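You operate a simulated robot arm through the tools that you are given. There is no shell and no other tool. Be economical: measure what you need, move in short steps, check, and stop when the job is done.

You are at the controls of a simulated robot arm. One attempt, no reset.

TASK
Latch the gate, park both lock pins, then run the platform down.
Fine: each pin goes into the keeper beside its bush; down to floor level.

The check looks at the end state, three seconds after you hand in, the way a careful person would. Anything else that was tipped, shoved, dropped, spilled or broken makes it a failure.

THE ROBOT
A 6-joint arm with a two-finger parallel gripper on a trunk, on a base that drives. Base frame: it is fixed to the floor where the robot stands at the start and does not move with it; the origin is under the middle of the robot, x ahead of it, y to its left, z up. Lengths are in mm, angles in rad, forces in N, time in s.
It reaches about 976 mm from its shoulder. Its first joint turns from -2.897 to 2.897 rad. Places, roughly: down button [900, -100, 900]; gate [800, 300, 600]; gate latch [800, -100, 500]; pin keeper one [600, 800, 1200]; pin keeper two [1100, -400, 1200]; red lock pin (8x3x12 cm) [400, 900, 1200]. Payload 3.91 kg.
The tool frame sits at the grasp point between the pads (the TCP): z along the fingers, y along the line on which they close. The tips reach 30 mm beyond it. The gripper opens to 110 mm. The fingers are 20 mm wide and 10 mm thick; the gripper's body (48 by 112 mm) begins 55 mm behind the TCP.
Orientation is that of the tool frame in the base frame, as a unit quaternion [w, x, y, z]. With the fingers straight down and closing along the base's y, the tool's x points along the base's -x, its y along +y and its z along -z.

THE INTERFACE
- The arm moves only by the tool move_arm. Its argument "targets" is a list of rows, each a list of 3 entries, a list of its own where there are three numbers: the finger opening in mm, from 0 to 110, then the shift along the tool's x, y, z in mm, then the turn, a rotation vector about the tool's x, y, z in rad. In form: [[gripper, [tx, ty, tz], [rx, ry, rz]], ...]. A call has 1 to 12 rows; each row shifts and turns the commanded pose from where the row before left it, along the tool's axes as they then stand. A row lasts 0.2 s, in which the tool goes at most 50 mm and 0.15 rad; a call with a longer step from one row to the next is refused whole, and so is a gripper value outside its range. Where a pose cannot be reached the arm comes as near as it can. A force on the tool above 90 N (or 10 N above the force at the start of the call, whichever is more), or a blocked arm, ends the call early, and 0.2 s more pass. Each finger travels about 45 mm/s and halts on what it meets, pressing with about 40 N; the grip force reading is that of the motor and also rises with nothing between the fingers. The clock runs only during rows and for 0.2 s after the last one: add rows that do not move to give the fingers time. It gives the time, the measured TCP pose, the force on the tool (base axes), the opening and the grip force at its end, in the units of the frame above (readings bear some noise), with the torque about the TCP (base axes, N m) and any sound that the robot's microphone picked up.
- Cameras (640 x 400 px; columns grow to the right, rows downward): "scene" is now at [4.2, 170.5, 1193.1]; the picture's right is [0.16, -0.99, 0.00], its down [-0.64, -0.11, -0.76] and it looks along [0.75, 0.12, -0.65] (base axes); focal length 277 px, centre (320, 200). "wrist" rides on the gripper at [77, 7, -114] in the tool frame; the picture's right is [-0.09, 1.00, 0.00], its down [-0.80, -0.07, -0.59] and it looks along [-0.59, -0.05, 0.80] (tool axes); focal length 270 px, centre (320, 200).
- grab_frame(camera): a new picture of that camera. It takes no simulated time.
- slide_trunk(by): slides the trunk up (or, below 0, down) by that many mm; the arm and the scene camera ride with it, the base frame stays. It gives what a move gives, with no picture.
- drive_base(legs): drives the robot by 1 to 6 legs, each [ahead, turn to the left] in mm and rad, along the robot's own axes; the way and the turn of a leg run together, so that a leg with both is an arc; at most 1500 mm and 3.142 rad a leg. The arm and the cameras ride along, it lands a little off, and it stops where it bumps. It gives what a move gives.
- turn_head(pan, tilt): turns the head with the scene camera to pan (to the left, within 2.705 rad either way) and tilt (down, from -0.506 to 1.204), counted from straight ahead of the robot. It gives what a move gives.
- point_at(camera, pixels): there is no depth. For up to 12 entries [column, row, z] of the newest picture of that camera ("zoom" is the newest enlarged one), the place [x, y] in the base frame at which the ray of that pixel passes the height z, good to about 3 mm. It takes no simulated time.
- zoom(camera, box): a new picture of the part [left, top, right, bottom] of that camera's present view, enlarged. It takes no simulated time.
- finish_job(): hands the job in; it is judged then, once.

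Keep the steps short. Do not move on a guess: measure, check each grasp and each placing, and mend mistakes. In all there are 80 turns and 68 pictures (those below and enlarged ones count). Leave the gripper open and the arm clear of the work at the hand-in unless told otherwise, and finish with a single line.

The tools are called after "Call:" by a JSON object that holds its "name" and its "arguments". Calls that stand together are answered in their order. move_arm: Moves the arm, as the interface text tells. Its arguments: {"type":"object","properties":{"targets":{"type":"array"}},"required":["targets"]} The other tools are called the same way: slide_trunk (by) slides the trunk up or down; drive_base (legs) drives the base; turn_head (pan, tilt) turns the head that bears the scene camera; grab_frame (camera) takes a picture; point_at (camera, pixels) gives the place at which the rays of pixels pass given heights; zoom (camera, box) takes an enlarged picture of a part of a camera's view; finish_job () hands the job in.

At the start:

```text
clock: 0.0
tool_pos: [496.2, -96.3, 615.4]
tcp_rot: [0.0, 0.004, 1.0, 0.0]
force: [0.3, 0.9, -0.4]
moment: [0.0, 0.0, -0.02]
width: 110.0
grasp_force: 0.2
trunk travel left (down, up): [-150.0, 460.0]
robot x, y, heading: [-3.3, 6.7, 0.002]
head pan, tilt: [0.164, 0.709]
```

scene: 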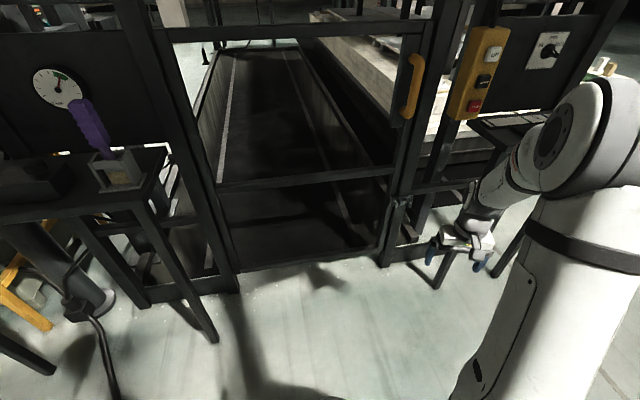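
wrist: 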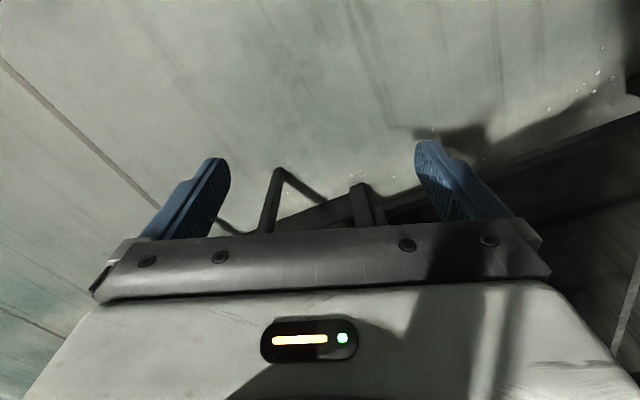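

I see a gate with a yellow latch handle near (415,85), a button box near (485,75), and a purple pin in a bush at left near (100,140). I'll zoom in on these first.

Call:
{"name": "zoom", "arguments": {"camera": "scene", "box": [380, 0, 600, 140]}}

Call:
{"name": "zoom", "arguments": {"camera": "scene", "box": [0, 60, 240, 210]}}

Call:
{"name": "turn_head", "arguments": {"pan": 0.9, "tilt": 0.5}}

Call:
{"name": "grab_frame", "arguments": {"camera": "scene"}}

Call:
{"name": "turn_head", "arguments": {"pan": -0.5, "tilt": 0.4}}

Call:
{"name": "grab_frame", "arguments": {"camera": "scene"}}

```text
2.86 times, centred on (490, 70) of scene
```

zoom: 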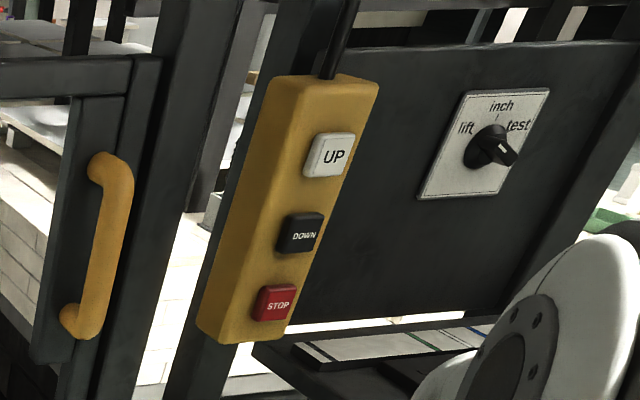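

```text
2.67 times, centred on (120, 135) of scene
```

zoom: 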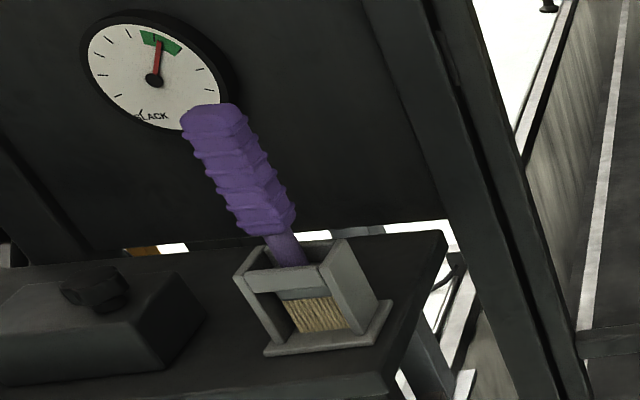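

```text
clock: 1.1
tool_pos: [494.9, -95.9, 613.8]
tcp_rot: [0.0, 0.005, 1.0, 0.0]
force: [-0.7, -0.4, -0.3]
moment: [0.0, 0.01, 0.03]
width: 110.1
grasp_force: 0.1
trunk travel left (down, up): [-150.0, 460.0]
robot x, y, heading: [-2.8, 8.6, -0.001]
head pan, tilt: [0.901, 0.499]
```

```text
63 pictures are left
```

scene: 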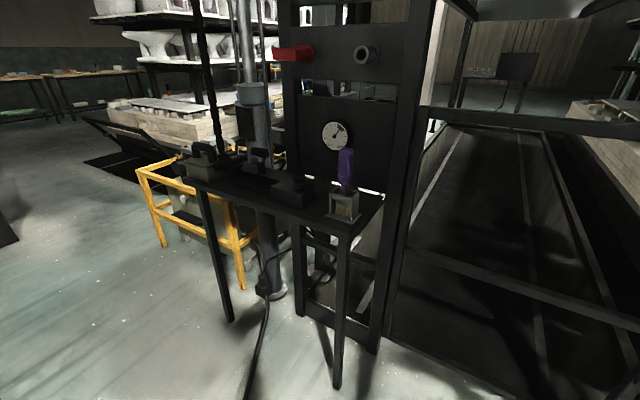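

```text
clock: 2.6
tool_pos: [496.2, -95.9, 613.6]
tcp_rot: [0.0, 0.005, 1.0, -0.001]
force: [0.5, 0.2, 0.4]
moment: [0.01, -0.02, -0.02]
width: 110.0
grasp_force: 0.0
trunk travel left (down, up): [-150.0, 460.0]
robot x, y, heading: [-4.2, 7.2, 0.003]
head pan, tilt: [-0.499, 0.4]
```

```text
62 pictures are left
```

scene: 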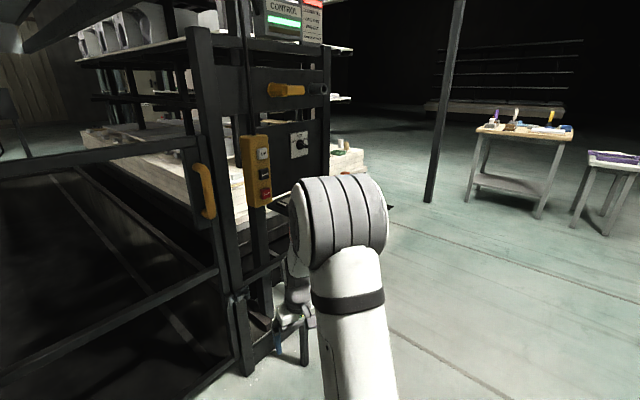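

Red pin on the left panel, yellow one on the right, each beside a ring. I'll enlarge both, and the gate latch area.

Call:
{"name": "zoom", "arguments": {"camera": "scene", "box": [220, 0, 360, 90]}}

Call:
{"name": "zoom", "arguments": {"camera": "scene", "box": [180, 70, 360, 190]}}

Call:
{"name": "zoom", "arguments": {"camera": "scene", "box": [160, 240, 340, 390]}}

Call:
{"name": "turn_head", "arguments": {"pan": 0.9, "tilt": 0.1}}

Call:
{"name": "zoom", "arguments": {"camera": "scene", "box": [220, 100, 440, 240]}}

Call:
{"name": "grab_frame", "arguments": {"camera": "scene"}}

```text
4.44 times, centred on (290, 45) of scene
```

zoom: 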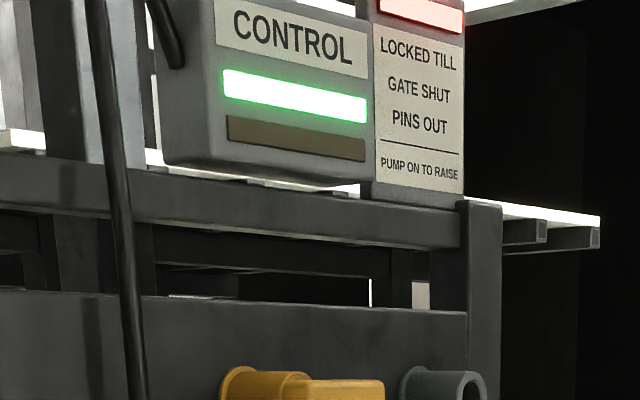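

```text
3.33 times, centred on (270, 130) of scene
```

zoom: 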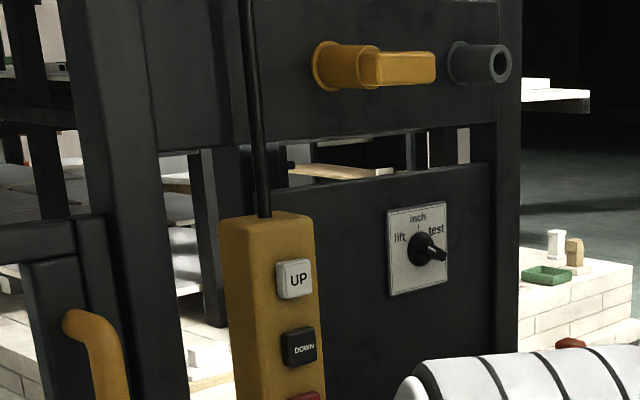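

```text
2.67 times, centred on (250, 315) of scene
```

zoom: 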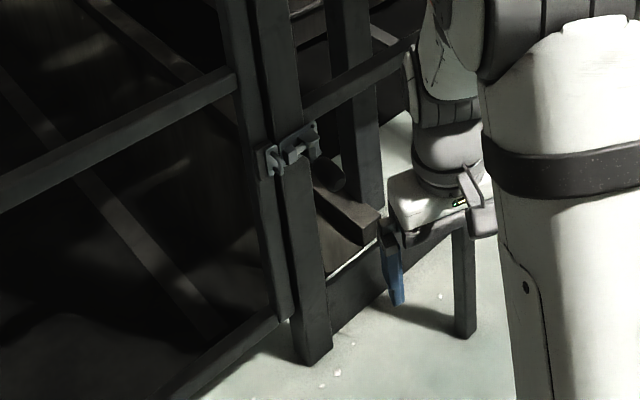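

```text
clock: 4.2
tool_pos: [496.5, -97.5, 614.5]
tcp_rot: [0.0, 0.005, 1.0, 0.0]
force: [-0.4, 0.3, 0.6]
moment: [-0.03, 0.02, 0.0]
width: 110.0
grasp_force: 0.1
trunk travel left (down, up): [-150.0, 460.0]
robot x, y, heading: [-1.7, 5.6, 0.001]
head pan, tilt: [0.901, 0.099]
```

```text
2.86 times, centred on (330, 170) of scene
```

zoom: 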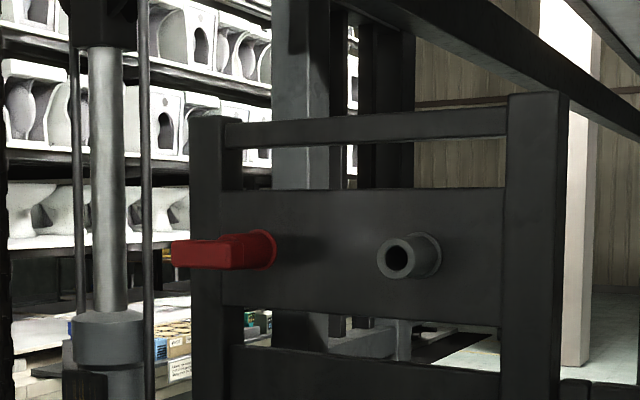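

```text
57 pictures are left
```

scene: 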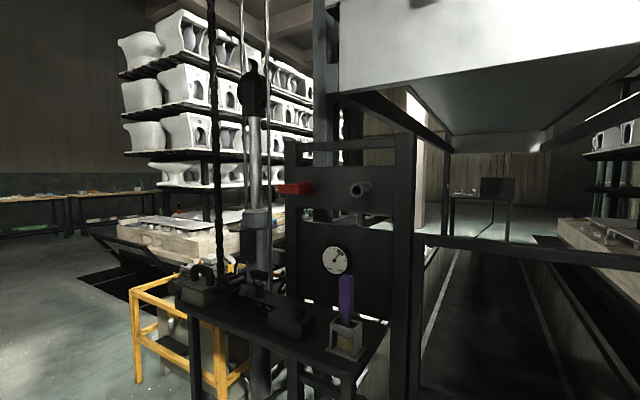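

Platform is raised; the panel says locked until gate shut and pins out. I want tighter views of the slack gauge, control panel, latch and mode knob.

Call:
{"name": "zoom", "arguments": {"camera": "scene", "box": [300, 230, 370, 280]}}

Call:
{"name": "turn_head", "arguments": {"pan": -0.1, "tilt": 0.6}}

Call:
{"name": "grab_frame", "arguments": {"camera": "scene"}}

Call:
{"name": "turn_head", "arguments": {"pan": -0.4, "tilt": 0.1}}

Call:
{"name": "grab_frame", "arguments": {"camera": "scene"}}

```text
8.00 times, centred on (335, 255) of scene
```

zoom: 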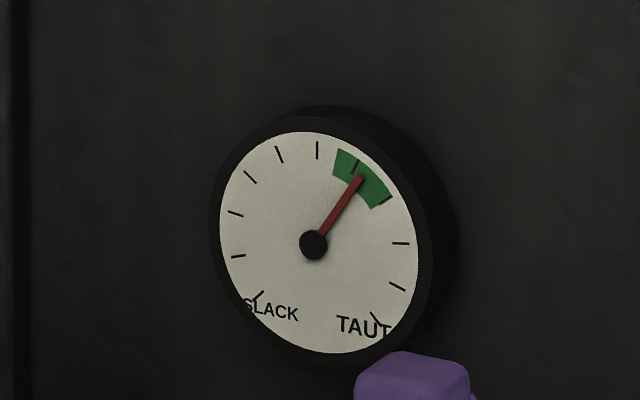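

```text
clock: 5.4
tool_pos: [496.5, -96.3, 615.5]
tcp_rot: [0.001, 0.006, 1.0, 0.0]
force: [0.5, 1.1, 0.1]
moment: [-0.04, -0.02, -0.01]
width: 109.9
grasp_force: 0.0
trunk travel left (down, up): [-150.0, 460.0]
robot x, y, heading: [-1.1, 6.2, 0.001]
head pan, tilt: [-0.099, 0.6]
```

```text
55 pictures are left
```

scene: 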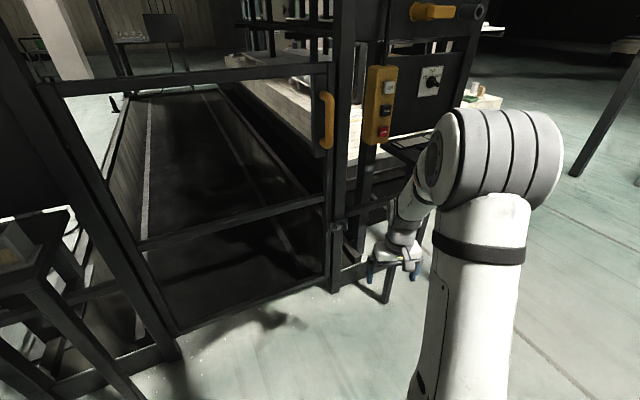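

```text
clock: 6.3
tool_pos: [495.5, -96.1, 614.9]
tcp_rot: [0.0, 0.005, 1.0, 0.0]
force: [-0.7, -0.2, 0.2]
moment: [0.0, 0.01, 0.05]
width: 109.7
grasp_force: 0.0
trunk travel left (down, up): [-150.0, 460.0]
robot x, y, heading: [-3.1, 3.1, 0.002]
head pan, tilt: [-0.4, 0.099]
```

```text
54 pictures are left
```

scene: 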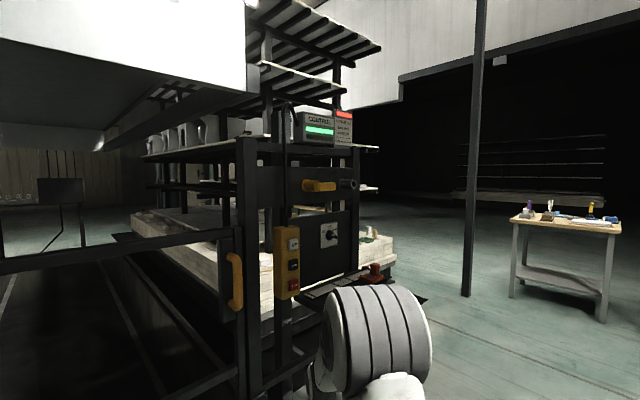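

Gauge is in the green, so the rope is fine. Now look closely at the latch and the edge of the gate, plus what lies on the right shelf.

Call:
{"name": "zoom", "arguments": {"camera": "scene", "box": [280, 170, 440, 300]}}

Call:
{"name": "turn_head", "arguments": {"pan": -0.2, "tilt": 0.8}}

Call:
{"name": "zoom", "arguments": {"camera": "scene", "box": [250, 110, 410, 210]}}

```text
3.08 times, centred on (360, 235) of scene
```

zoom: 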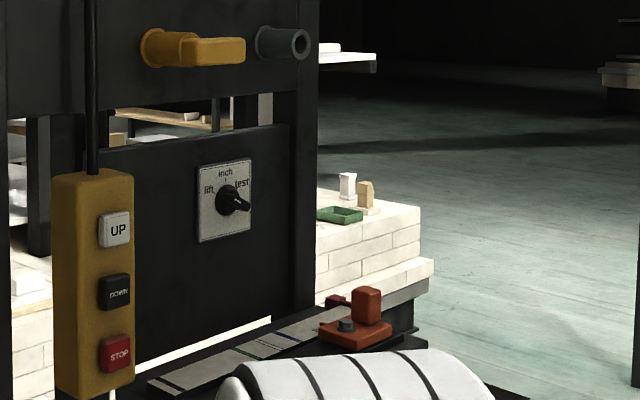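

```text
clock: 7.4
tool_pos: [496.5, -96.4, 614.1]
tcp_rot: [0.0, 0.005, 1.0, 0.0]
force: [-0.9, -0.1, 0.2]
moment: [-0.03, -0.02, -0.01]
width: 110.0
grasp_force: 0.1
trunk travel left (down, up): [-150.0, 460.0]
robot x, y, heading: [-4.5, 5.3, 0.002]
head pan, tilt: [-0.201, 0.799]
```

```text
4.00 times, centred on (330, 160) of scene
```

zoom: 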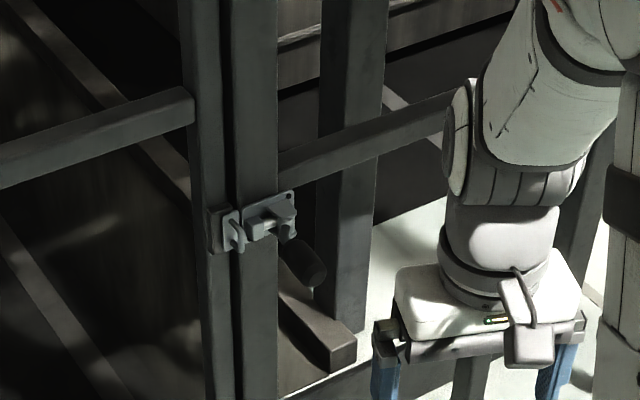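

The latch is small from here. I'll turn the gripper to point forward with its camera above the fingers (half turn about tool z, then a quarter turn about tool y) to work on the front face.

Call:
{"name": "move_arm", "arguments": {"targets": [[110, [0, 0, 0], [0, 0, 0.15]], [110, [0, 0, 0], [0, 0, 0.15]], [110, [0, 0, 0], [0, 0, 0.15]], [110, [0, 0, 0], [0, 0, 0.15]], [110, [0, 0, 0], [0, 0, 0.15]], [110, [0, 0, 0], [0, 0, 0.15]], [110, [0, 0, 0], [0, 0, 0.15]], [110, [0, 0, 0], [0, 0, 0.15]], [110, [0, 0, 0], [0, 0, 0.15]], [110, [0, 0, 0], [0, 0, 0.15]], [110, [0, 0, 0], [0, 0, 0.07]]]}}

```text
clock: 9.8
tool_pos: [496.3, -97.7, 614.5]
tcp_rot: [0.001, 0.711, 0.704, 0.001]
force: [-1.1, 0.2, -0.1]
moment: [0.02, -0.02, -0.02]
width: 109.9
grasp_force: 0.0
trunk travel left (down, up): [-150.0, 460.0]
robot x, y, heading: [0.5, 6.8, 0.006]
head pan, tilt: [-0.201, 0.799]
```

Call:
{"name": "move_arm", "arguments": {"targets": [[110, [0, 0, 0], [0, 0, 0.15]], [110, [0, 0, 0], [0, 0, 0.15]], [110, [0, 0, 0], [0, 0, 0.15]], [110, [0, 0, 0], [0, 0, 0.15]], [110, [0, 0, 0], [0, 0, 0.15]], [110, [0, 0, 0], [0, 0, 0.15]], [110, [0, 0, 0], [0, 0, 0.15]], [110, [0, 0, 0], [0, 0, 0.15]], [110, [0, 0, 0], [0, 0, 0.15]], [110, [0, 0, 0], [0, 0, 0.15]], [110, [0, 0, 0], [0, 0, 0.08]]]}}

Call:
{"name": "move_arm", "arguments": {"targets": [[110, [0, 0, 0], [0, 0.15, 0]], [110, [0, 0, 0], [0, 0.15, 0]], [110, [0, 0, 0], [0, 0.15, 0]], [110, [0, 0, 0], [0, 0.15, 0]], [110, [0, 0, 0], [0, 0.15, 0]], [110, [0, 0, 0], [0, 0.15, 0]], [110, [0, 0, 0], [0, 0.15, 0]], [110, [0, 0, 0], [0, 0.15, 0]], [110, [0, 0, 0], [0, 0.15, 0]], [110, [0, 0, 0], [0, 0.15, 0]], [110, [0, 0, 0], [0, 0.07, 0]]]}}

Call:
{"name": "grab_frame", "arguments": {"camera": "wrist"}}

```text
clock: 12.2
tool_pos: [495.8, -97.0, 615.5]
tcp_rot: [-0.001, 1.0, -0.01, 0.0]
force: [0.6, 0.8, -0.2]
moment: [0.01, -0.01, -0.01]
width: 109.7
grasp_force: 0.1
trunk travel left (down, up): [-150.0, 460.0]
robot x, y, heading: [-2.5, 2.7, 0.001]
head pan, tilt: [-0.201, 0.799]
```

```text
clock: 14.6
tool_pos: [523.7, -103.0, 611.8]
tcp_rot: [-0.007, 0.733, -0.009, 0.68]
force: [0.2, 0.4, -0.5]
moment: [-0.06, 0.01, 0.02]
width: 110.0
grasp_force: 0.1
out of reach, approached as far as the arm can: row 4, 7, 8, 9
trunk travel left (down, up): [-150.0, 460.0]
robot x, y, heading: [-2.4, 8.8, 0.0]
head pan, tilt: [-0.201, 0.799]
```

```text
51 pictures are left
```

wrist: 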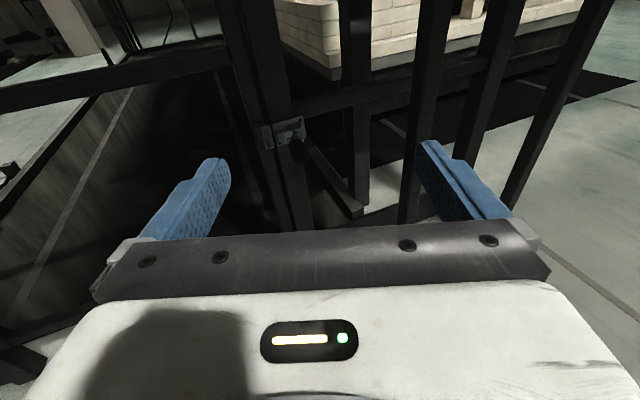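

Call:
{"name": "zoom", "arguments": {"camera": "wrist", "box": [230, 90, 390, 230]}}

```text
2.86 times, centred on (310, 160) of wrist
```

zoom: 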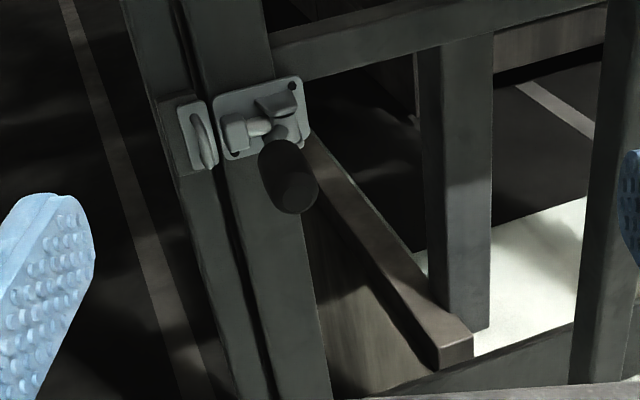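

The latch is a sliding bolt on the post: dark knob at wrist (298,156), loop on the gate to its left. I'll triangulate knob and loop using both cameras.

Call:
{"name": "point_at", "arguments": {"camera": "wrist", "pixels": [[300, 158, 450], [300, 158, 500], [300, 158, 550], [268, 136, 500], [268, 136, 550], [287, 134, 500], [287, 134, 550]]}}

Call:
{"name": "point_at", "arguments": {"camera": "scene", "pixels": [[328, 177, 450], [328, 177, 500], [328, 177, 550], [308, 168, 500], [308, 168, 550], [319, 163, 500], [319, 163, 550]]}}

```text
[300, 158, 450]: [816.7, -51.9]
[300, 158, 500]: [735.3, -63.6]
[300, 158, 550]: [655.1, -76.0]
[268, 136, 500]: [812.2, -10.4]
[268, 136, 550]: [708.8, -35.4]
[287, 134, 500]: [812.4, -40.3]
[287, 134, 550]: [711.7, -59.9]
```

```text
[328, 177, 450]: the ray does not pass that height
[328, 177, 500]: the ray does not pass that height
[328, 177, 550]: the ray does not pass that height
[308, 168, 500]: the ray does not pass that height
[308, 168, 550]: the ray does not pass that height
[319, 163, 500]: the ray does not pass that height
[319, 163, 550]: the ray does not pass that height
```

Call:
{"name": "zoom", "arguments": {"camera": "scene", "box": [270, 110, 390, 200]}}

```text
4.44 times, centred on (330, 155) of scene
```

zoom: 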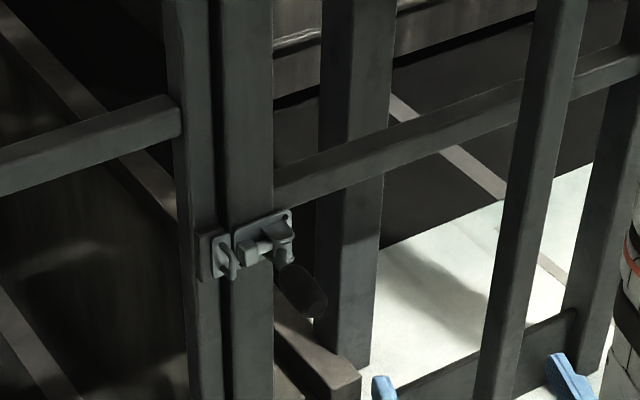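

Call:
{"name": "point_at", "arguments": {"camera": "zoom", "pixels": [[312, 302, 450], [312, 302, 500], [312, 302, 550], [230, 258, 500], [230, 258, 550], [262, 248, 500], [262, 248, 550], [195, 399, 300], [250, 150, 500], [284, 264, 500], [284, 264, 550]]}}

```text
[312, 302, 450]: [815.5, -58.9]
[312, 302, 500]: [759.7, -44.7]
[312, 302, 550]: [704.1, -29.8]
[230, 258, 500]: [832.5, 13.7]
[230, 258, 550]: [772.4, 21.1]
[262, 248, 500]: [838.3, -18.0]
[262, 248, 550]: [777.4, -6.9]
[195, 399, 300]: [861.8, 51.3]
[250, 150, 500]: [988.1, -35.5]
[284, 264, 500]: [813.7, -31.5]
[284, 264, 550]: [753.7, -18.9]
```

Knob tip ≈ (815,-55,450), bolt ≈ (878,-26,467), loop ≈ (862,5,475). I'll move the open gripper nearer for a close look.

Call:
{"name": "move_arm", "arguments": {"targets": [[110, [-25, -8, 26], [0, 0, 0]], [110, [-25, -8, 26], [0, 0, 0]], [110, [-25, -8, 26], [0, 0, 0]], [110, [-25, -8, 26], [0, 0, 0]], [110, [-25, -8, 26], [0, 0, 0]]]}}

Call:
{"name": "grab_frame", "arguments": {"camera": "wrist"}}

```text
clock: 15.8
tool_pos: [634.3, -97.1, 479.2]
tcp_rot: [-0.012, 0.734, -0.005, 0.679]
force: [0.3, 0.1, 0.5]
moment: [0.01, 0.02, 0.01]
width: 109.9
grasp_force: 0.0
out of reach, approached as far as the arm can: row 3, 4, 5
trunk travel left (down, up): [-150.0, 460.0]
robot x, y, heading: [-0.9, 4.9, 0.003]
head pan, tilt: [-0.201, 0.799]
```

```text
48 pictures are left
```

wrist: 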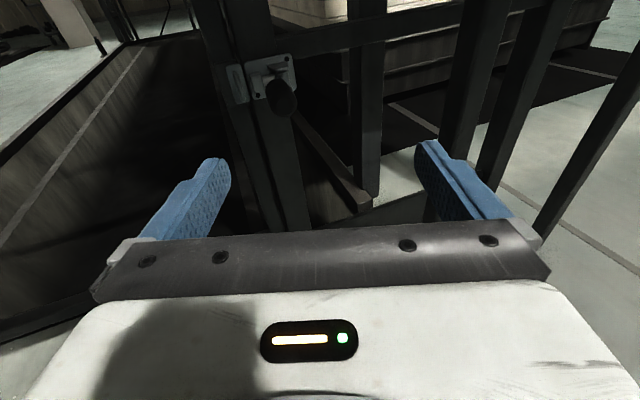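

The arm is at a reach limit this low. I'll lower the trunk 120 so the arm works in a better posture, then raise the hand back.

Call:
{"name": "slide_trunk", "arguments": {"by": -120}}

Call:
{"name": "move_arm", "arguments": {"targets": [[110, [26, -8, 0], [0, 0, 0]], [110, [26, -8, 0], [0, 0, 0]], [110, [26, -8, 0], [0, 0, 0]], [110, [26, -8, 0], [0, 0, 0]], [110, [0, 0, 0], [0, 0, 0]]]}}

Call:
{"name": "grab_frame", "arguments": {"camera": "wrist"}}

```text
clock: 17.3
tool_pos: [632.9, -98.1, 358.9]
tcp_rot: [-0.011, 0.735, -0.006, 0.678]
force: [0.2, -0.3, -0.3]
moment: [0.02, 0.02, -0.03]
width: 110.0
grasp_force: 0.0
trunk travel left (down, up): [-30.0, 580.0]
robot x, y, heading: [-2.4, 5.0, 0.005]
head pan, tilt: [-0.201, 0.799]
```

```text
clock: 18.5
tool_pos: [636.0, -91.4, 464.2]
tcp_rot: [-0.014, 0.734, -0.002, 0.679]
force: [-0.5, -0.3, 0.6]
moment: [0.0, 0.04, -0.02]
width: 110.0
grasp_force: 0.0
out of reach, approached as far as the arm can: row 2, 3, 4
trunk travel left (down, up): [-30.0, 580.0]
robot x, y, heading: [-1.5, 0.2, 0.006]
head pan, tilt: [-0.201, 0.799]
```

```text
47 pictures are left
```

wrist: 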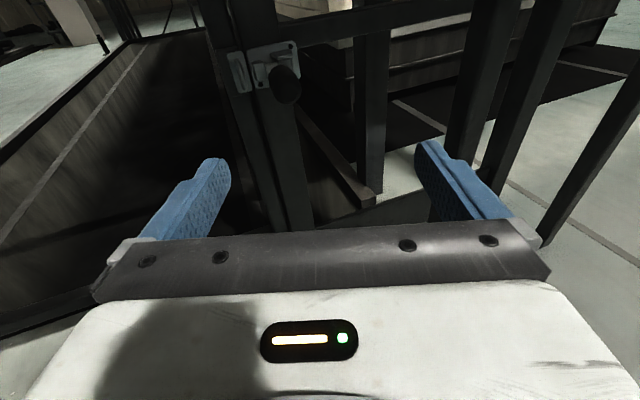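

Leftward motion barely happened (y −98→−91), suggesting a joint limit. I'll probe: advance along the fingers a bit and see if the residual error goes.

Call:
{"name": "move_arm", "arguments": {"targets": [[110, [0, 0, 25], [0, 0, 0]], [110, [0, 0, 25], [0, 0, 0]], [110, [0, 0, 0], [0, 0, 0]]]}}

Call:
{"name": "move_arm", "arguments": {"targets": [[110, [0, 0, 0], [0, 0, -0.15]], [110, [0, 0, 0], [0, 0, -0.15]], [110, [0, 0, 0], [0, 0, 0]]]}}

```text
clock: 19.3
tool_pos: [684.2, -102.4, 460.0]
tcp_rot: [-0.014, 0.734, -0.003, 0.679]
force: [0.4, 0.3, 0.1]
moment: [0.02, -0.01, 0.01]
width: 110.0
grasp_force: 0.1
out of reach, approached as far as the arm can: row 1, 2
trunk travel left (down, up): [-30.0, 580.0]
robot x, y, heading: [-2.0, 2.1, 0.003]
head pan, tilt: [-0.201, 0.799]
```

```text
clock: 20.1
tool_pos: [683.7, -102.1, 460.4]
tcp_rot: [0.088, 0.727, 0.108, 0.673]
force: [0.7, -0.3, -0.6]
moment: [-0.05, 0.02, 0.01]
width: 110.0
grasp_force: 0.1
trunk travel left (down, up): [-30.0, 580.0]
robot x, y, heading: [0.8, 1.3, 0.006]
head pan, tilt: [-0.201, 0.799]
```

With the roll backed by 0.3 the pose is reachable. Test the leftward move now.

Call:
{"name": "move_arm", "arguments": {"targets": [[110, [4.4, -14, 0], [0, 0, 0]], [110, [4.4, -14, 0], [0, 0, 0]], [110, [4.4, -14, 0], [0, 0, 0]], [110, [0, 0, 0], [0, 0, 0]]]}}

Call:
{"name": "zoom", "arguments": {"camera": "wrist", "box": [200, 0, 420, 140]}}

```text
clock: 21.1
tool_pos: [675.3, -96.8, 465.0]
tcp_rot: [0.086, 0.726, 0.107, 0.673]
force: [-0.1, 0.4, 0.5]
moment: [-0.01, -0.01, -0.01]
width: 109.9
grasp_force: 0.0
out of reach, approached as far as the arm can: row 1, 2, 3
trunk travel left (down, up): [-30.0, 580.0]
robot x, y, heading: [0.4, 2.8, -0.001]
head pan, tilt: [-0.201, 0.799]
```

```text
2.86 times, centred on (310, 70) of wrist
```

zoom: 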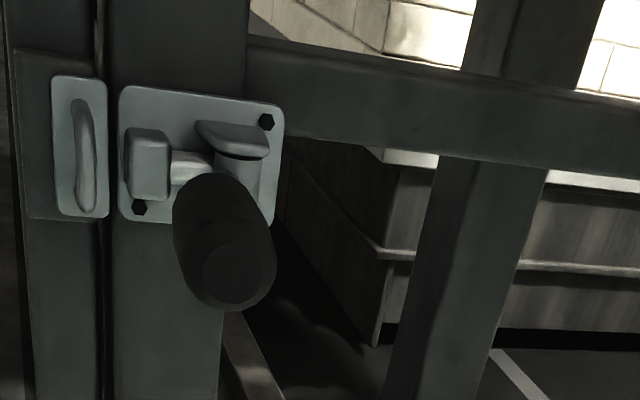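

Only a small move left again; roll isn't the limit, yaw is. I'll level the roll and yaw the hand 0.3 to the left, then shift left.

Call:
{"name": "move_arm", "arguments": {"targets": [[110, [0, 0, 0], [0, 0, 0.15]], [110, [0, 0, 0], [0, 0, 0.15]], [110, [0, 0, 0], [0.1, 0, 0]], [110, [0, 0, 0], [0.1, 0, 0]], [110, [0, 0, 0], [0.1, 0, 0]], [110, [0, -14, -5], [0, 0, 0]], [110, [0, -14, -5], [0, 0, 0]], [110, [0, 0, 0], [0, 0, 0]]]}}

Call:
{"name": "grab_frame", "arguments": {"camera": "wrist"}}

```text
clock: 22.9
tool_pos: [659.1, -73.2, 464.5]
tcp_rot: [-0.121, 0.724, 0.097, 0.672]
force: [0.8, 0.4, -0.2]
moment: [0.0, -0.04, 0.02]
width: 110.3
grasp_force: 0.0
trunk travel left (down, up): [-30.0, 580.0]
robot x, y, heading: [0.4, 4.4, 0.001]
head pan, tilt: [-0.201, 0.799]
```

```text
45 pictures are left
```

wrist: 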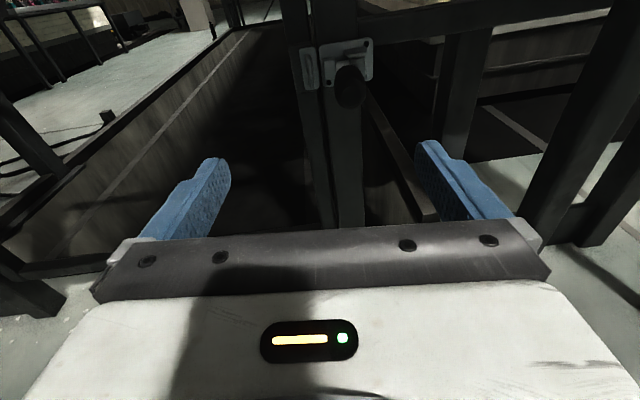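

Call:
{"name": "zoom", "arguments": {"camera": "wrist", "box": [280, 20, 420, 120]}}

Call:
{"name": "point_at", "arguments": {"camera": "wrist", "pixels": [[348, 92, 440], [348, 92, 450], [348, 92, 460], [334, 70, 467], [312, 66, 475], [355, 52, 480]]}}

```text
4.00 times, centred on (350, 70) of wrist
```

zoom: 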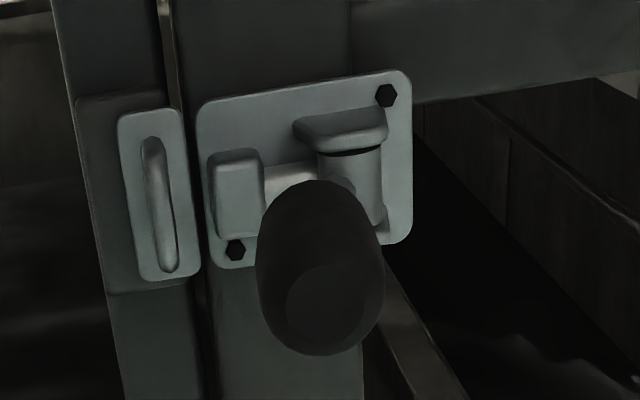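

```text
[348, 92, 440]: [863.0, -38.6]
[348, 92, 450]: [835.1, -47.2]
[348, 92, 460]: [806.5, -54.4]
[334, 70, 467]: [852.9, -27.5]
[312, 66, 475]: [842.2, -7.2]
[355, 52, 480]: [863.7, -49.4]
```

The knob sticks out toward me, ~26 mm thick, tip ≈ (820,-52,452). I'll straddle it with fingers at 60 mm, stopping before the post.

Call:
{"name": "move_arm", "arguments": {"targets": [[100, [0, 7, 30], [0, 0, 0]], [90, [0, 7, 30], [0, 0, 0]], [80, [0, 7, 30], [0, 0, 0]], [70, [0, 7, 25], [0, 0, 0]], [60, [0, 0, 25], [0, 0, 0]], [60, [0, 0, 0], [0, 0, 0]]]}}

Call:
{"name": "grab_frame", "arguments": {"camera": "wrist"}}

Call:
{"name": "zoom", "arguments": {"camera": "scene", "box": [250, 60, 410, 180]}}

```text
clock: 24.3
tool_pos: [800.7, -58.8, 454.4]
tcp_rot: [-0.12, 0.724, 0.096, 0.672]
force: [0.5, -0.3, 0.4]
moment: [0.02, 0.0, 0.01]
width: 59.8
grasp_force: 0.0
trunk travel left (down, up): [-30.0, 580.0]
robot x, y, heading: [-1.7, 6.8, -0.001]
head pan, tilt: [-0.201, 0.799]
```

```text
43 pictures are left
```

wrist: 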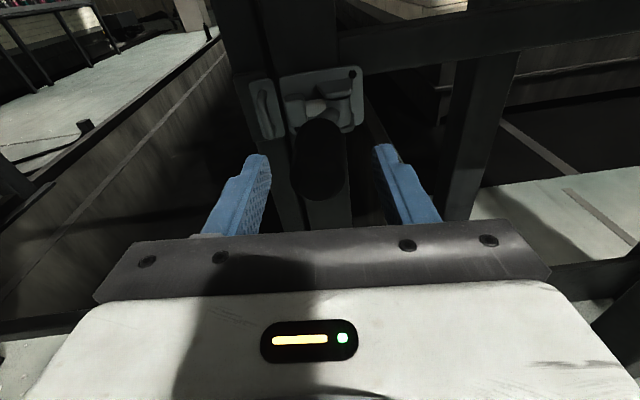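

```text
3.33 times, centred on (330, 120) of scene
```

zoom: 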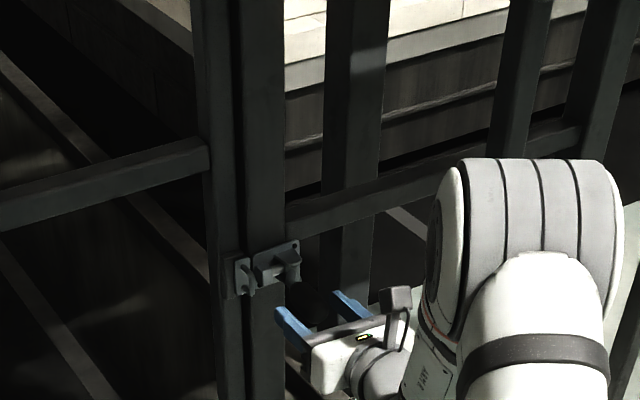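

Knob sits between the fingers at (320,165). Advance 18 mm and close on it.

Call:
{"name": "move_arm", "arguments": {"targets": [[60, [0, 0, 18], [0, 0, 0]], [45, [0, 0, 0], [0, 0, 0]], [30, [0, 0, 0], [0, 0, 0]], [15, [0, 0, 0], [0, 0, 0]], [15, [0, 0, 0], [0, 0, 0]]]}}

Call:
{"name": "grab_frame", "arguments": {"camera": "wrist"}}

```text
clock: 25.5
tool_pos: [818.4, -53.5, 455.1]
tcp_rot: [-0.12, 0.725, 0.095, 0.672]
force: [4.7, -1.1, -1.4]
moment: [0.08, 0.1, 0.03]
width: 30.3
grasp_force: 45.0
trunk travel left (down, up): [-30.0, 580.0]
robot x, y, heading: [0.2, 3.0, 0.0]
head pan, tilt: [-0.201, 0.799]
```

```text
41 pictures are left
```

wrist: 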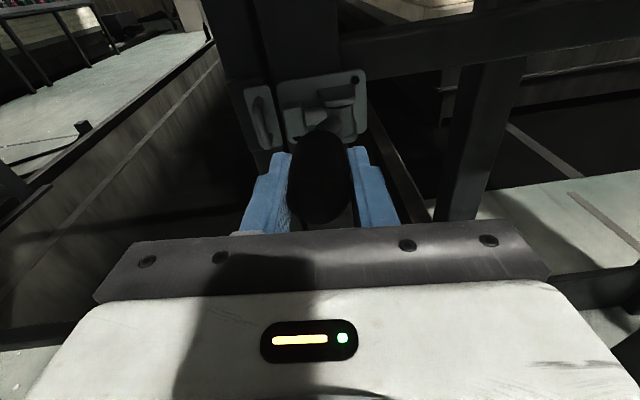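

Gripped (30 mm). Now slide it gently left along base +y, watching force.

Call:
{"name": "move_arm", "arguments": {"targets": [[15, [0, -4.8, 1.5], [0, 0, 0]], [15, [0, -4.8, 1.5], [0, 0, 0]], [15, [0, -4.8, 1.5], [0, 0, 0]], [15, [0, 0, 0], [0, 0, 0]]]}}

Call:
{"name": "grab_frame", "arguments": {"camera": "wrist"}}

```text
clock: 26.5
tool_pos: [817.6, -52.8, 454.2]
tcp_rot: [-0.114, 0.725, 0.084, 0.674]
force: [13.2, -71.7, -3.4]
moment: [0.28, 0.43, -0.33]
width: 30.2
grasp_force: 44.7
trunk travel left (down, up): [-30.0, 580.0]
robot x, y, heading: [-2.7, 5.5, 0.001]
head pan, tilt: [-0.201, 0.799]
```

```text
40 pictures are left
```

wrist: 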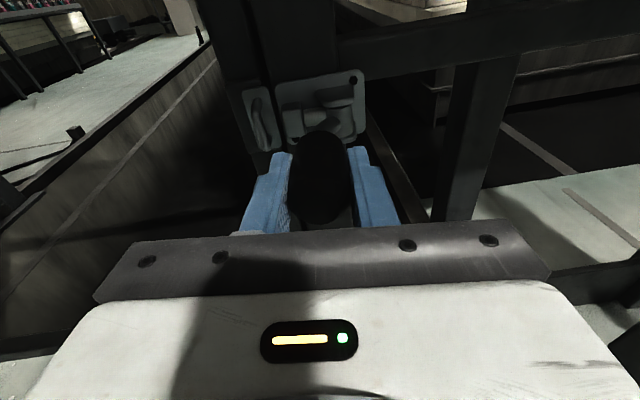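

No slide; 72 N built up, so the bolt is held. Unload, then try lifting the knob (as a bolt handle turned in its notch).

Call:
{"name": "move_arm", "arguments": {"targets": [[15, [0, 4.8, -1.5], [0, 0, 0]], [15, [0, 4.8, -1.5], [0, 0, 0]], [15, [0, 4.8, -1.5], [0, 0, 0]], [15, [5, 0, 0], [0, 0, 0]], [15, [5, 0, 0], [0, 0, 0]], [15, [5, 0, 0], [0, 0, 0]], [15, [0, 0, 0], [0, 0, 0]]]}}

Call:
{"name": "grab_frame", "arguments": {"camera": "wrist"}}

```text
clock: 28.1
tool_pos: [817.6, -51.6, 454.9]
tcp_rot: [-0.121, 0.732, 0.094, 0.663]
force: [26.6, -17.3, -53.6]
moment: [0.52, 0.22, 0.2]
width: 30.4
grasp_force: 44.9
trunk travel left (down, up): [-30.0, 580.0]
robot x, y, heading: [-2.4, 6.8, 0.004]
head pan, tilt: [-0.201, 0.799]
```

```text
39 pictures are left
```

wrist: 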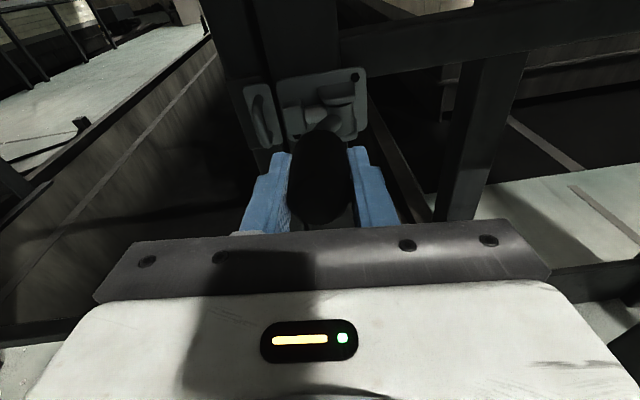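

Up is blocked also. Unload and try downward.

Call:
{"name": "move_arm", "arguments": {"targets": [[15, [-5, 0, 0], [0, 0, 0]], [15, [-5, 0, 0], [0, 0, 0]], [15, [-5, 0, 0], [0, 0, 0]], [15, [-5, 0, 0], [0, 0, 0]], [15, [-5, 0, 0], [0, 0, 0]], [15, [-5, 0, 0], [0, 0, 0]], [15, [0, 0, 0], [0, 0, 0]]]}}

Call:
{"name": "grab_frame", "arguments": {"camera": "wrist"}}

```text
clock: 29.7
tool_pos: [817.7, -52.2, 454.2]
tcp_rot: [-0.119, 0.715, 0.098, 0.682]
force: [17.3, -17.9, 57.2]
moment: [0.05, 0.02, -0.09]
width: 30.2
grasp_force: 44.9
trunk travel left (down, up): [-30.0, 580.0]
robot x, y, heading: [-2.9, 8.3, -0.003]
head pan, tilt: [-0.201, 0.799]
```

```text
38 pictures are left
```

wrist: 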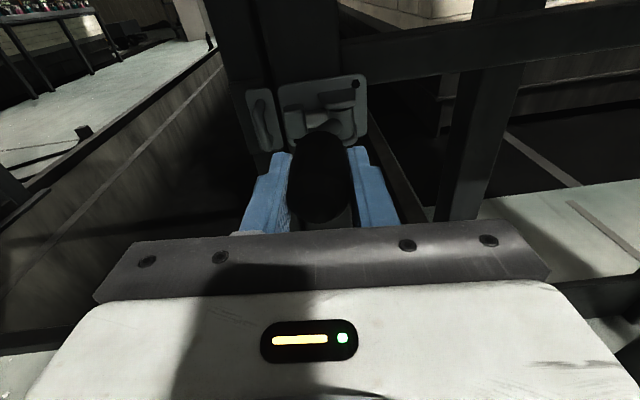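

Down blocked too, so it isn't an up/down handle. Unload and try swinging right (−y); the vertical barrel suggests a crank.

Call:
{"name": "move_arm", "arguments": {"targets": [[15, [5, 0, 0], [0, 0, 0]], [15, [5, 0, 0], [0, 0, 0]], [15, [5, 0, 0], [0, 0, 0]], [15, [0, 4.8, -1.5], [0, 0, 0]], [15, [0, 4.8, -1.5], [0, 0, 0]], [15, [0, 4.8, -1.5], [0, 0, 0]], [15, [0, 4.8, -1.5], [0, 0, 0]], [15, [0, 0, 0], [0, 0, 0]]]}}

Call:
{"name": "grab_frame", "arguments": {"camera": "wrist"}}

```text
clock: 31.5
tool_pos: [816.7, -65.9, 454.6]
tcp_rot: [-0.124, 0.723, 0.101, 0.672]
force: [30.4, 39.9, 16.6]
moment: [-0.23, -0.1, 2.22]
width: 32.1
grasp_force: 44.9
trunk travel left (down, up): [-30.0, 580.0]
robot x, y, heading: [-0.4, 7.9, -0.003]
head pan, tilt: [-0.201, 0.799]
```

```text
37 pictures are left
```

wrist: 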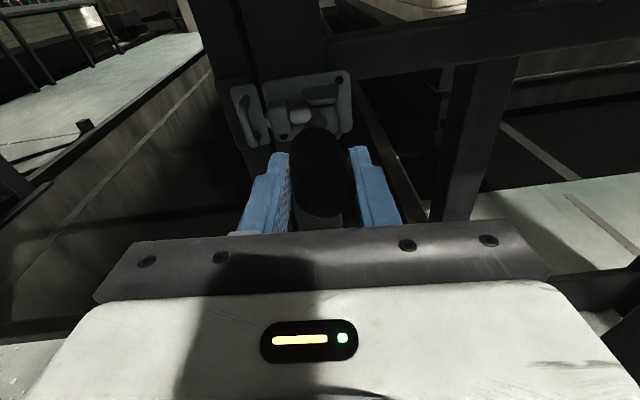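

It moved right about 14 mm: the handle swings about a vertical pivot. Zoom to see what the bolt does.

Call:
{"name": "zoom", "arguments": {"camera": "wrist", "box": [220, 60, 400, 180]}}

```text
3.33 times, centred on (310, 120) of wrist
```

zoom: 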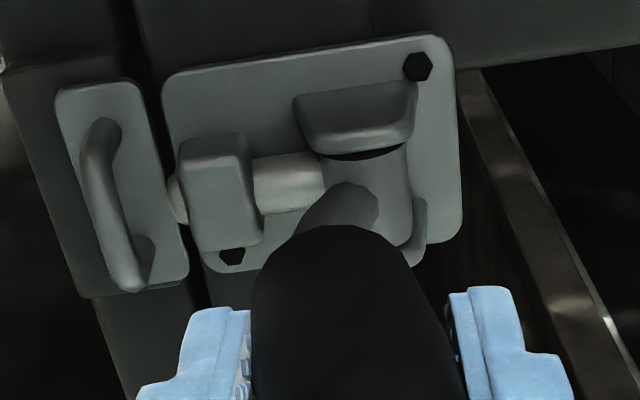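

Bolt tip now peeks out of its guide: swinging right shoots it. Continue the swing about the vertical pivot (~63 mm ahead of TCP), yawing the hand along.

Call:
{"name": "move_arm", "arguments": {"targets": [[15, [0, 6.3, 0.3], [0.1, 0, 0]], [15, [0, 6.3, 0.3], [0.1, 0, 0]], [15, [0, 6.3, 0.3], [0.1, 0, 0]], [15, [0, 6.3, 0.3], [0.1, 0, 0]], [15, [0, 0, 0], [0, 0, 0]]]}}

Call:
{"name": "zoom", "arguments": {"camera": "wrist", "box": [200, 40, 440, 200]}}

```text
clock: 32.7
tool_pos: [829.2, -90.8, 453.7]
tcp_rot: [-0.263, 0.685, 0.229, 0.639]
force: [14.6, 31.9, 20.5]
moment: [-0.24, -0.05, 1.24]
width: 31.4
grasp_force: 44.7
trunk travel left (down, up): [-30.0, 580.0]
robot x, y, heading: [-0.1, 2.3, 0.005]
head pan, tilt: [-0.201, 0.799]
```

```text
2.50 times, centred on (320, 120) of wrist
```

zoom: 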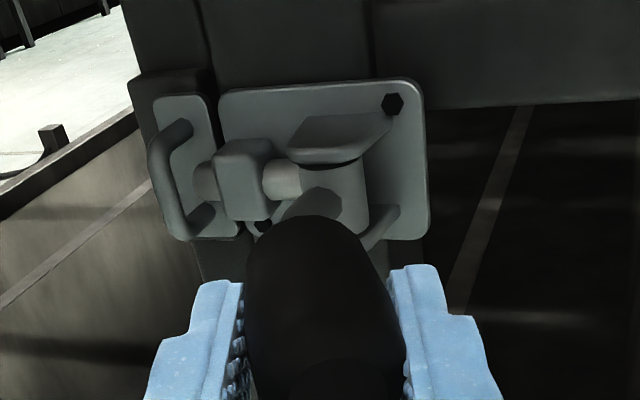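

The bolt is now nearing the loop. Continue.

Call:
{"name": "move_arm", "arguments": {"targets": [[15, [0, 6.3, 0.3], [0.1, 0, 0]], [15, [0, 6.3, 0.3], [0.1, 0, 0]], [15, [0, 6.3, 0.3], [0.1, 0, 0]], [15, [0, 6.3, 0.3], [0.1, 0, 0]], [15, [0, 0, 0], [0, 0, 0]]]}}

Call:
{"name": "zoom", "arguments": {"camera": "wrist", "box": [160, 20, 440, 200]}}

```text
clock: 33.9
tool_pos: [847.1, -110.4, 448.3]
tcp_rot: [-0.394, 0.621, 0.351, 0.579]
force: [-12.3, 19.3, 6.7]
moment: [0.18, 0.04, 1.45]
width: 28.6
grasp_force: 45.0
trunk travel left (down, up): [-30.0, 580.0]
robot x, y, heading: [-0.6, -0.2, 0.003]
head pan, tilt: [-0.201, 0.799]
```

```text
2.22 times, centred on (300, 110) of wrist
```

zoom: 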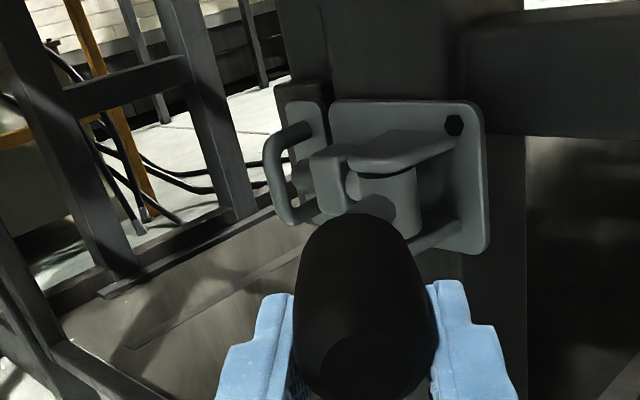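

Bolt enters the loop; a stop rod on the right shows where the handle ends. Continue in small steps.

Call:
{"name": "move_arm", "arguments": {"targets": [[15, [0, 6.3, 0.3], [0.1, 0, 0]], [15, [0, 6.3, 0.3], [0.1, 0, 0]], [15, [0, 6.3, 0.3], [0.1, 0, 0]], [15, [0, 0, 0], [0, 0, 0]]]}}

Call:
{"name": "zoom", "arguments": {"camera": "wrist", "box": [160, 20, 440, 200]}}

```text
clock: 34.9
tool_pos: [792.2, -94.5, 462.9]
tcp_rot: [-0.477, 0.56, 0.426, 0.526]
force: [26.2, -61.4, -19.4]
moment: [-0.75, 0.39, -2.05]
width: 33.7
grasp_force: 19.4
out of reach, approached as far as the arm can: row 1, 2, 3
trunk travel left (down, up): [-30.0, 580.0]
robot x, y, heading: [-2.3, 4.3, 0.005]
head pan, tilt: [-0.201, 0.799]
```

```text
2.22 times, centred on (300, 110) of wrist
```

zoom: 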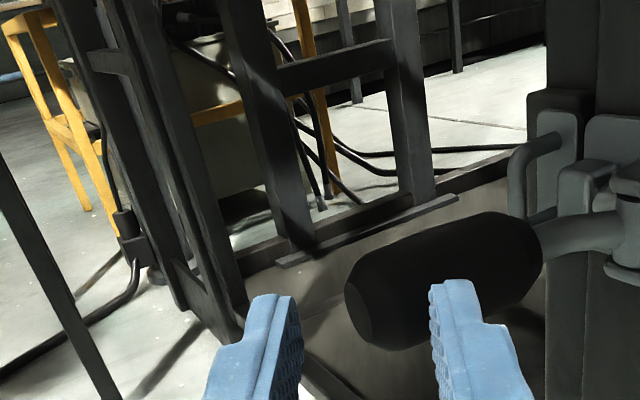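

The arm ran into its reach limit and dragged the handle back. Open, back off, level the yaw; then I'll push the handle with closed fingers instead.

Call:
{"name": "move_arm", "arguments": {"targets": [[60, [0, 0, 0], [0, 0, 0]], [90, [0, 0, 0], [0, 0, 0]], [90, [0, 0, 0], [0, 0, 0]]]}}

Call:
{"name": "zoom", "arguments": {"camera": "wrist", "box": [160, 20, 520, 240]}}

Call:
{"name": "zoom", "arguments": {"camera": "scene", "box": [250, 60, 410, 180]}}

```text
clock: 35.7
tool_pos: [791.4, -84.0, 468.8]
tcp_rot: [-0.48, 0.553, 0.434, 0.525]
force: [-8.2, -19.3, 2.0]
moment: [-0.15, -0.07, -0.8]
width: 87.4
grasp_force: 0.2
trunk travel left (down, up): [-30.0, 580.0]
robot x, y, heading: [-1.5, 5.9, -0.004]
head pan, tilt: [-0.201, 0.799]
```

```text
1.78 times, centred on (340, 130) of wrist
```

zoom: 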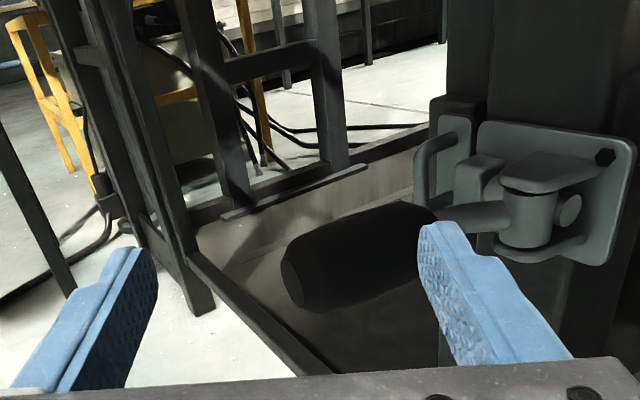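

```text
3.33 times, centred on (330, 120) of scene
```

zoom: 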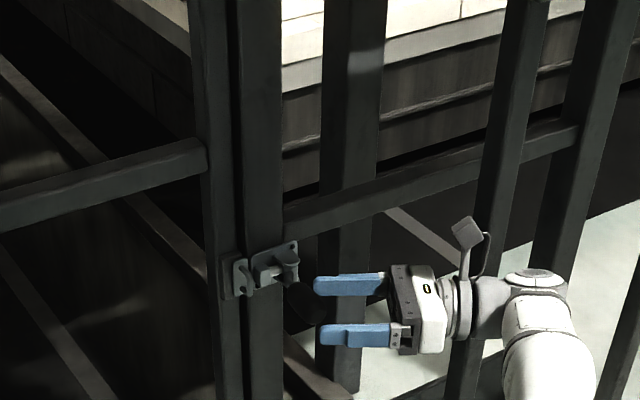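

Handle is back at its start. Retreat the hand straight back (−tool z), then toward me, yaw back to about 0.3.

Call:
{"name": "move_arm", "arguments": {"targets": [[90, [0, 0, -30], [0, 0, 0]], [90, [0, 0, -30], [0, 0, 0]], [90, [0, -40, 0], [0, 0, 0]], [60, [0, -40, 0], [0, 0, 0]], [40, [0, 0, 0], [-0.15, 0, 0]], [20, [0, 0, 0], [-0.15, 0, 0]], [0, [0, 0, 0], [-0.15, 0, 0]], [0, [0, 0, 0], [-0.15, 0, 0]], [0, [0, 0, 0], [-0.15, 0, 0]], [0, [0, 0, 0], [-0.15, 0, 0]], [0, [0, 0, 0], [-0.1, 0, 0]]]}}

Call:
{"name": "grab_frame", "arguments": {"camera": "wrist"}}

```text
clock: 37.0
tool_pos: [781.4, -149.1, 461.4]
tcp_rot: [-0.449, 0.577, 0.407, 0.547]
force: [-51.7, 17.4, 10.3]
moment: [-1.44, -1.39, -4.58]
width: 30.5
grasp_force: 0.1
out of reach, approached as far as the arm can: row 1, 2, 3, 4, 5, 6
trunk travel left (down, up): [-30.0, 580.0]
robot x, y, heading: [-0.6, 4.2, -0.002]
head pan, tilt: [-0.201, 0.799]
stopped in row 6: the force on the tool passed its limit (the readings are from after the stop); the commanded pose is now the measured one
```

```text
30 pictures are left
```

wrist: 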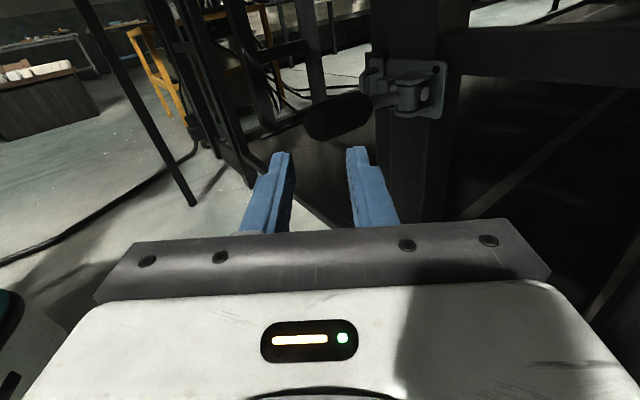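

Something on the wrist pressed the frame (−52 N in x). Move straight toward me (−x) first, clear of the bars.

Call:
{"name": "move_arm", "arguments": {"targets": [[30, [0, -19, -5], [0, 0, 0]], [30, [0, -19, -5], [0, 0, 0]], [30, [0, -19, -5], [0, 0, 0]], [30, [0, -29, -7], [0, 0, 0]], [30, [0, 0, 0], [0, 0, 0]]]}}

```text
clock: 38.2
tool_pos: [766.1, -178.4, 449.3]
tcp_rot: [-0.451, 0.58, 0.403, 0.546]
force: [0.4, 0.5, -0.6]
moment: [0.04, 0.0, -0.02]
width: 30.2
grasp_force: 0.0
out of reach, approached as far as the arm can: row 1, 2, 3, 4
trunk travel left (down, up): [-30.0, 580.0]
robot x, y, heading: [-4.0, 6.1, -0.002]
head pan, tilt: [-0.201, 0.799]
```

Free now. Yaw the hand back right.

Call:
{"name": "move_arm", "arguments": {"targets": [[20, [0, 0, -10], [-0.12, 0, 0]], [10, [0, 0, -10], [-0.12, 0, 0]], [0, [0, 0, -10], [-0.12, 0, 0]], [0, [0, 0, -10], [-0.12, 0, 0]], [0, [0, 0, -10], [-0.12, 0, 0]], [0, [0, 0, -10], [-0.12, 0, 0]], [0, [0, 0, 0], [-0.12, 0, 0]], [0, [0, 0, 0], [-0.12, 0, 0]], [0, [0, 0, 0], [0, 0, 0]]]}}

```text
clock: 40.2
tool_pos: [747.7, -229.1, 448.3]
tcp_rot: [-0.153, 0.718, 0.126, 0.667]
force: [-0.8, 0.7, 0.1]
moment: [-0.02, -0.04, -0.02]
width: 0.0
grasp_force: 37.8
out of reach, approached as far as the arm can: row 1, 2
trunk travel left (down, up): [-30.0, 580.0]
robot x, y, heading: [0.9, 5.5, 0.003]
head pan, tilt: [-0.201, 0.799]
```

Now pass in front of the knob to its left side, closed fingers, aiming TCP ≈ (730,-30,455).

Call:
{"name": "move_arm", "arguments": {"targets": [[0, [2.4, -38, 13], [0, 0, 0]], [0, [2.4, -38, 13], [0, 0, 0]], [0, [2.4, -38, 13], [0, 0, 0]], [0, [2.4, -38, 13], [0, 0, 0]], [0, [2.4, -38, 13], [0, 0, 0]], [0, [0, 0, 0], [0, 0, 0]]]}}

Call:
{"name": "grab_frame", "arguments": {"camera": "wrist"}}

```text
clock: 41.6
tool_pos: [734.0, -27.2, 469.0]
tcp_rot: [-0.153, 0.718, 0.126, 0.667]
force: [0.3, 0.9, -0.1]
moment: [0.0, 0.0, 0.0]
width: 0.0
grasp_force: 37.6
trunk travel left (down, up): [-30.0, 580.0]
robot x, y, heading: [-1.7, 4.2, -0.0]
head pan, tilt: [-0.201, 0.799]
```

```text
29 pictures are left
```

wrist: 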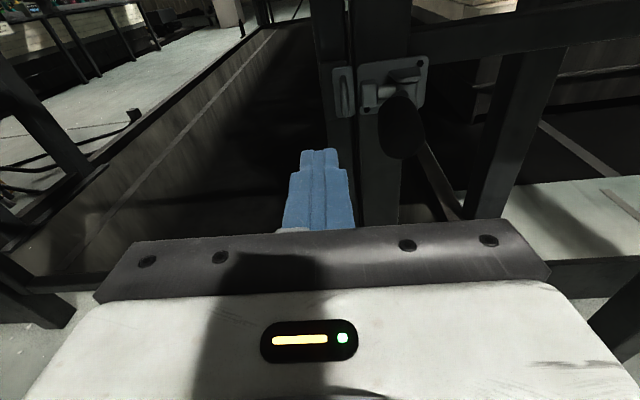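

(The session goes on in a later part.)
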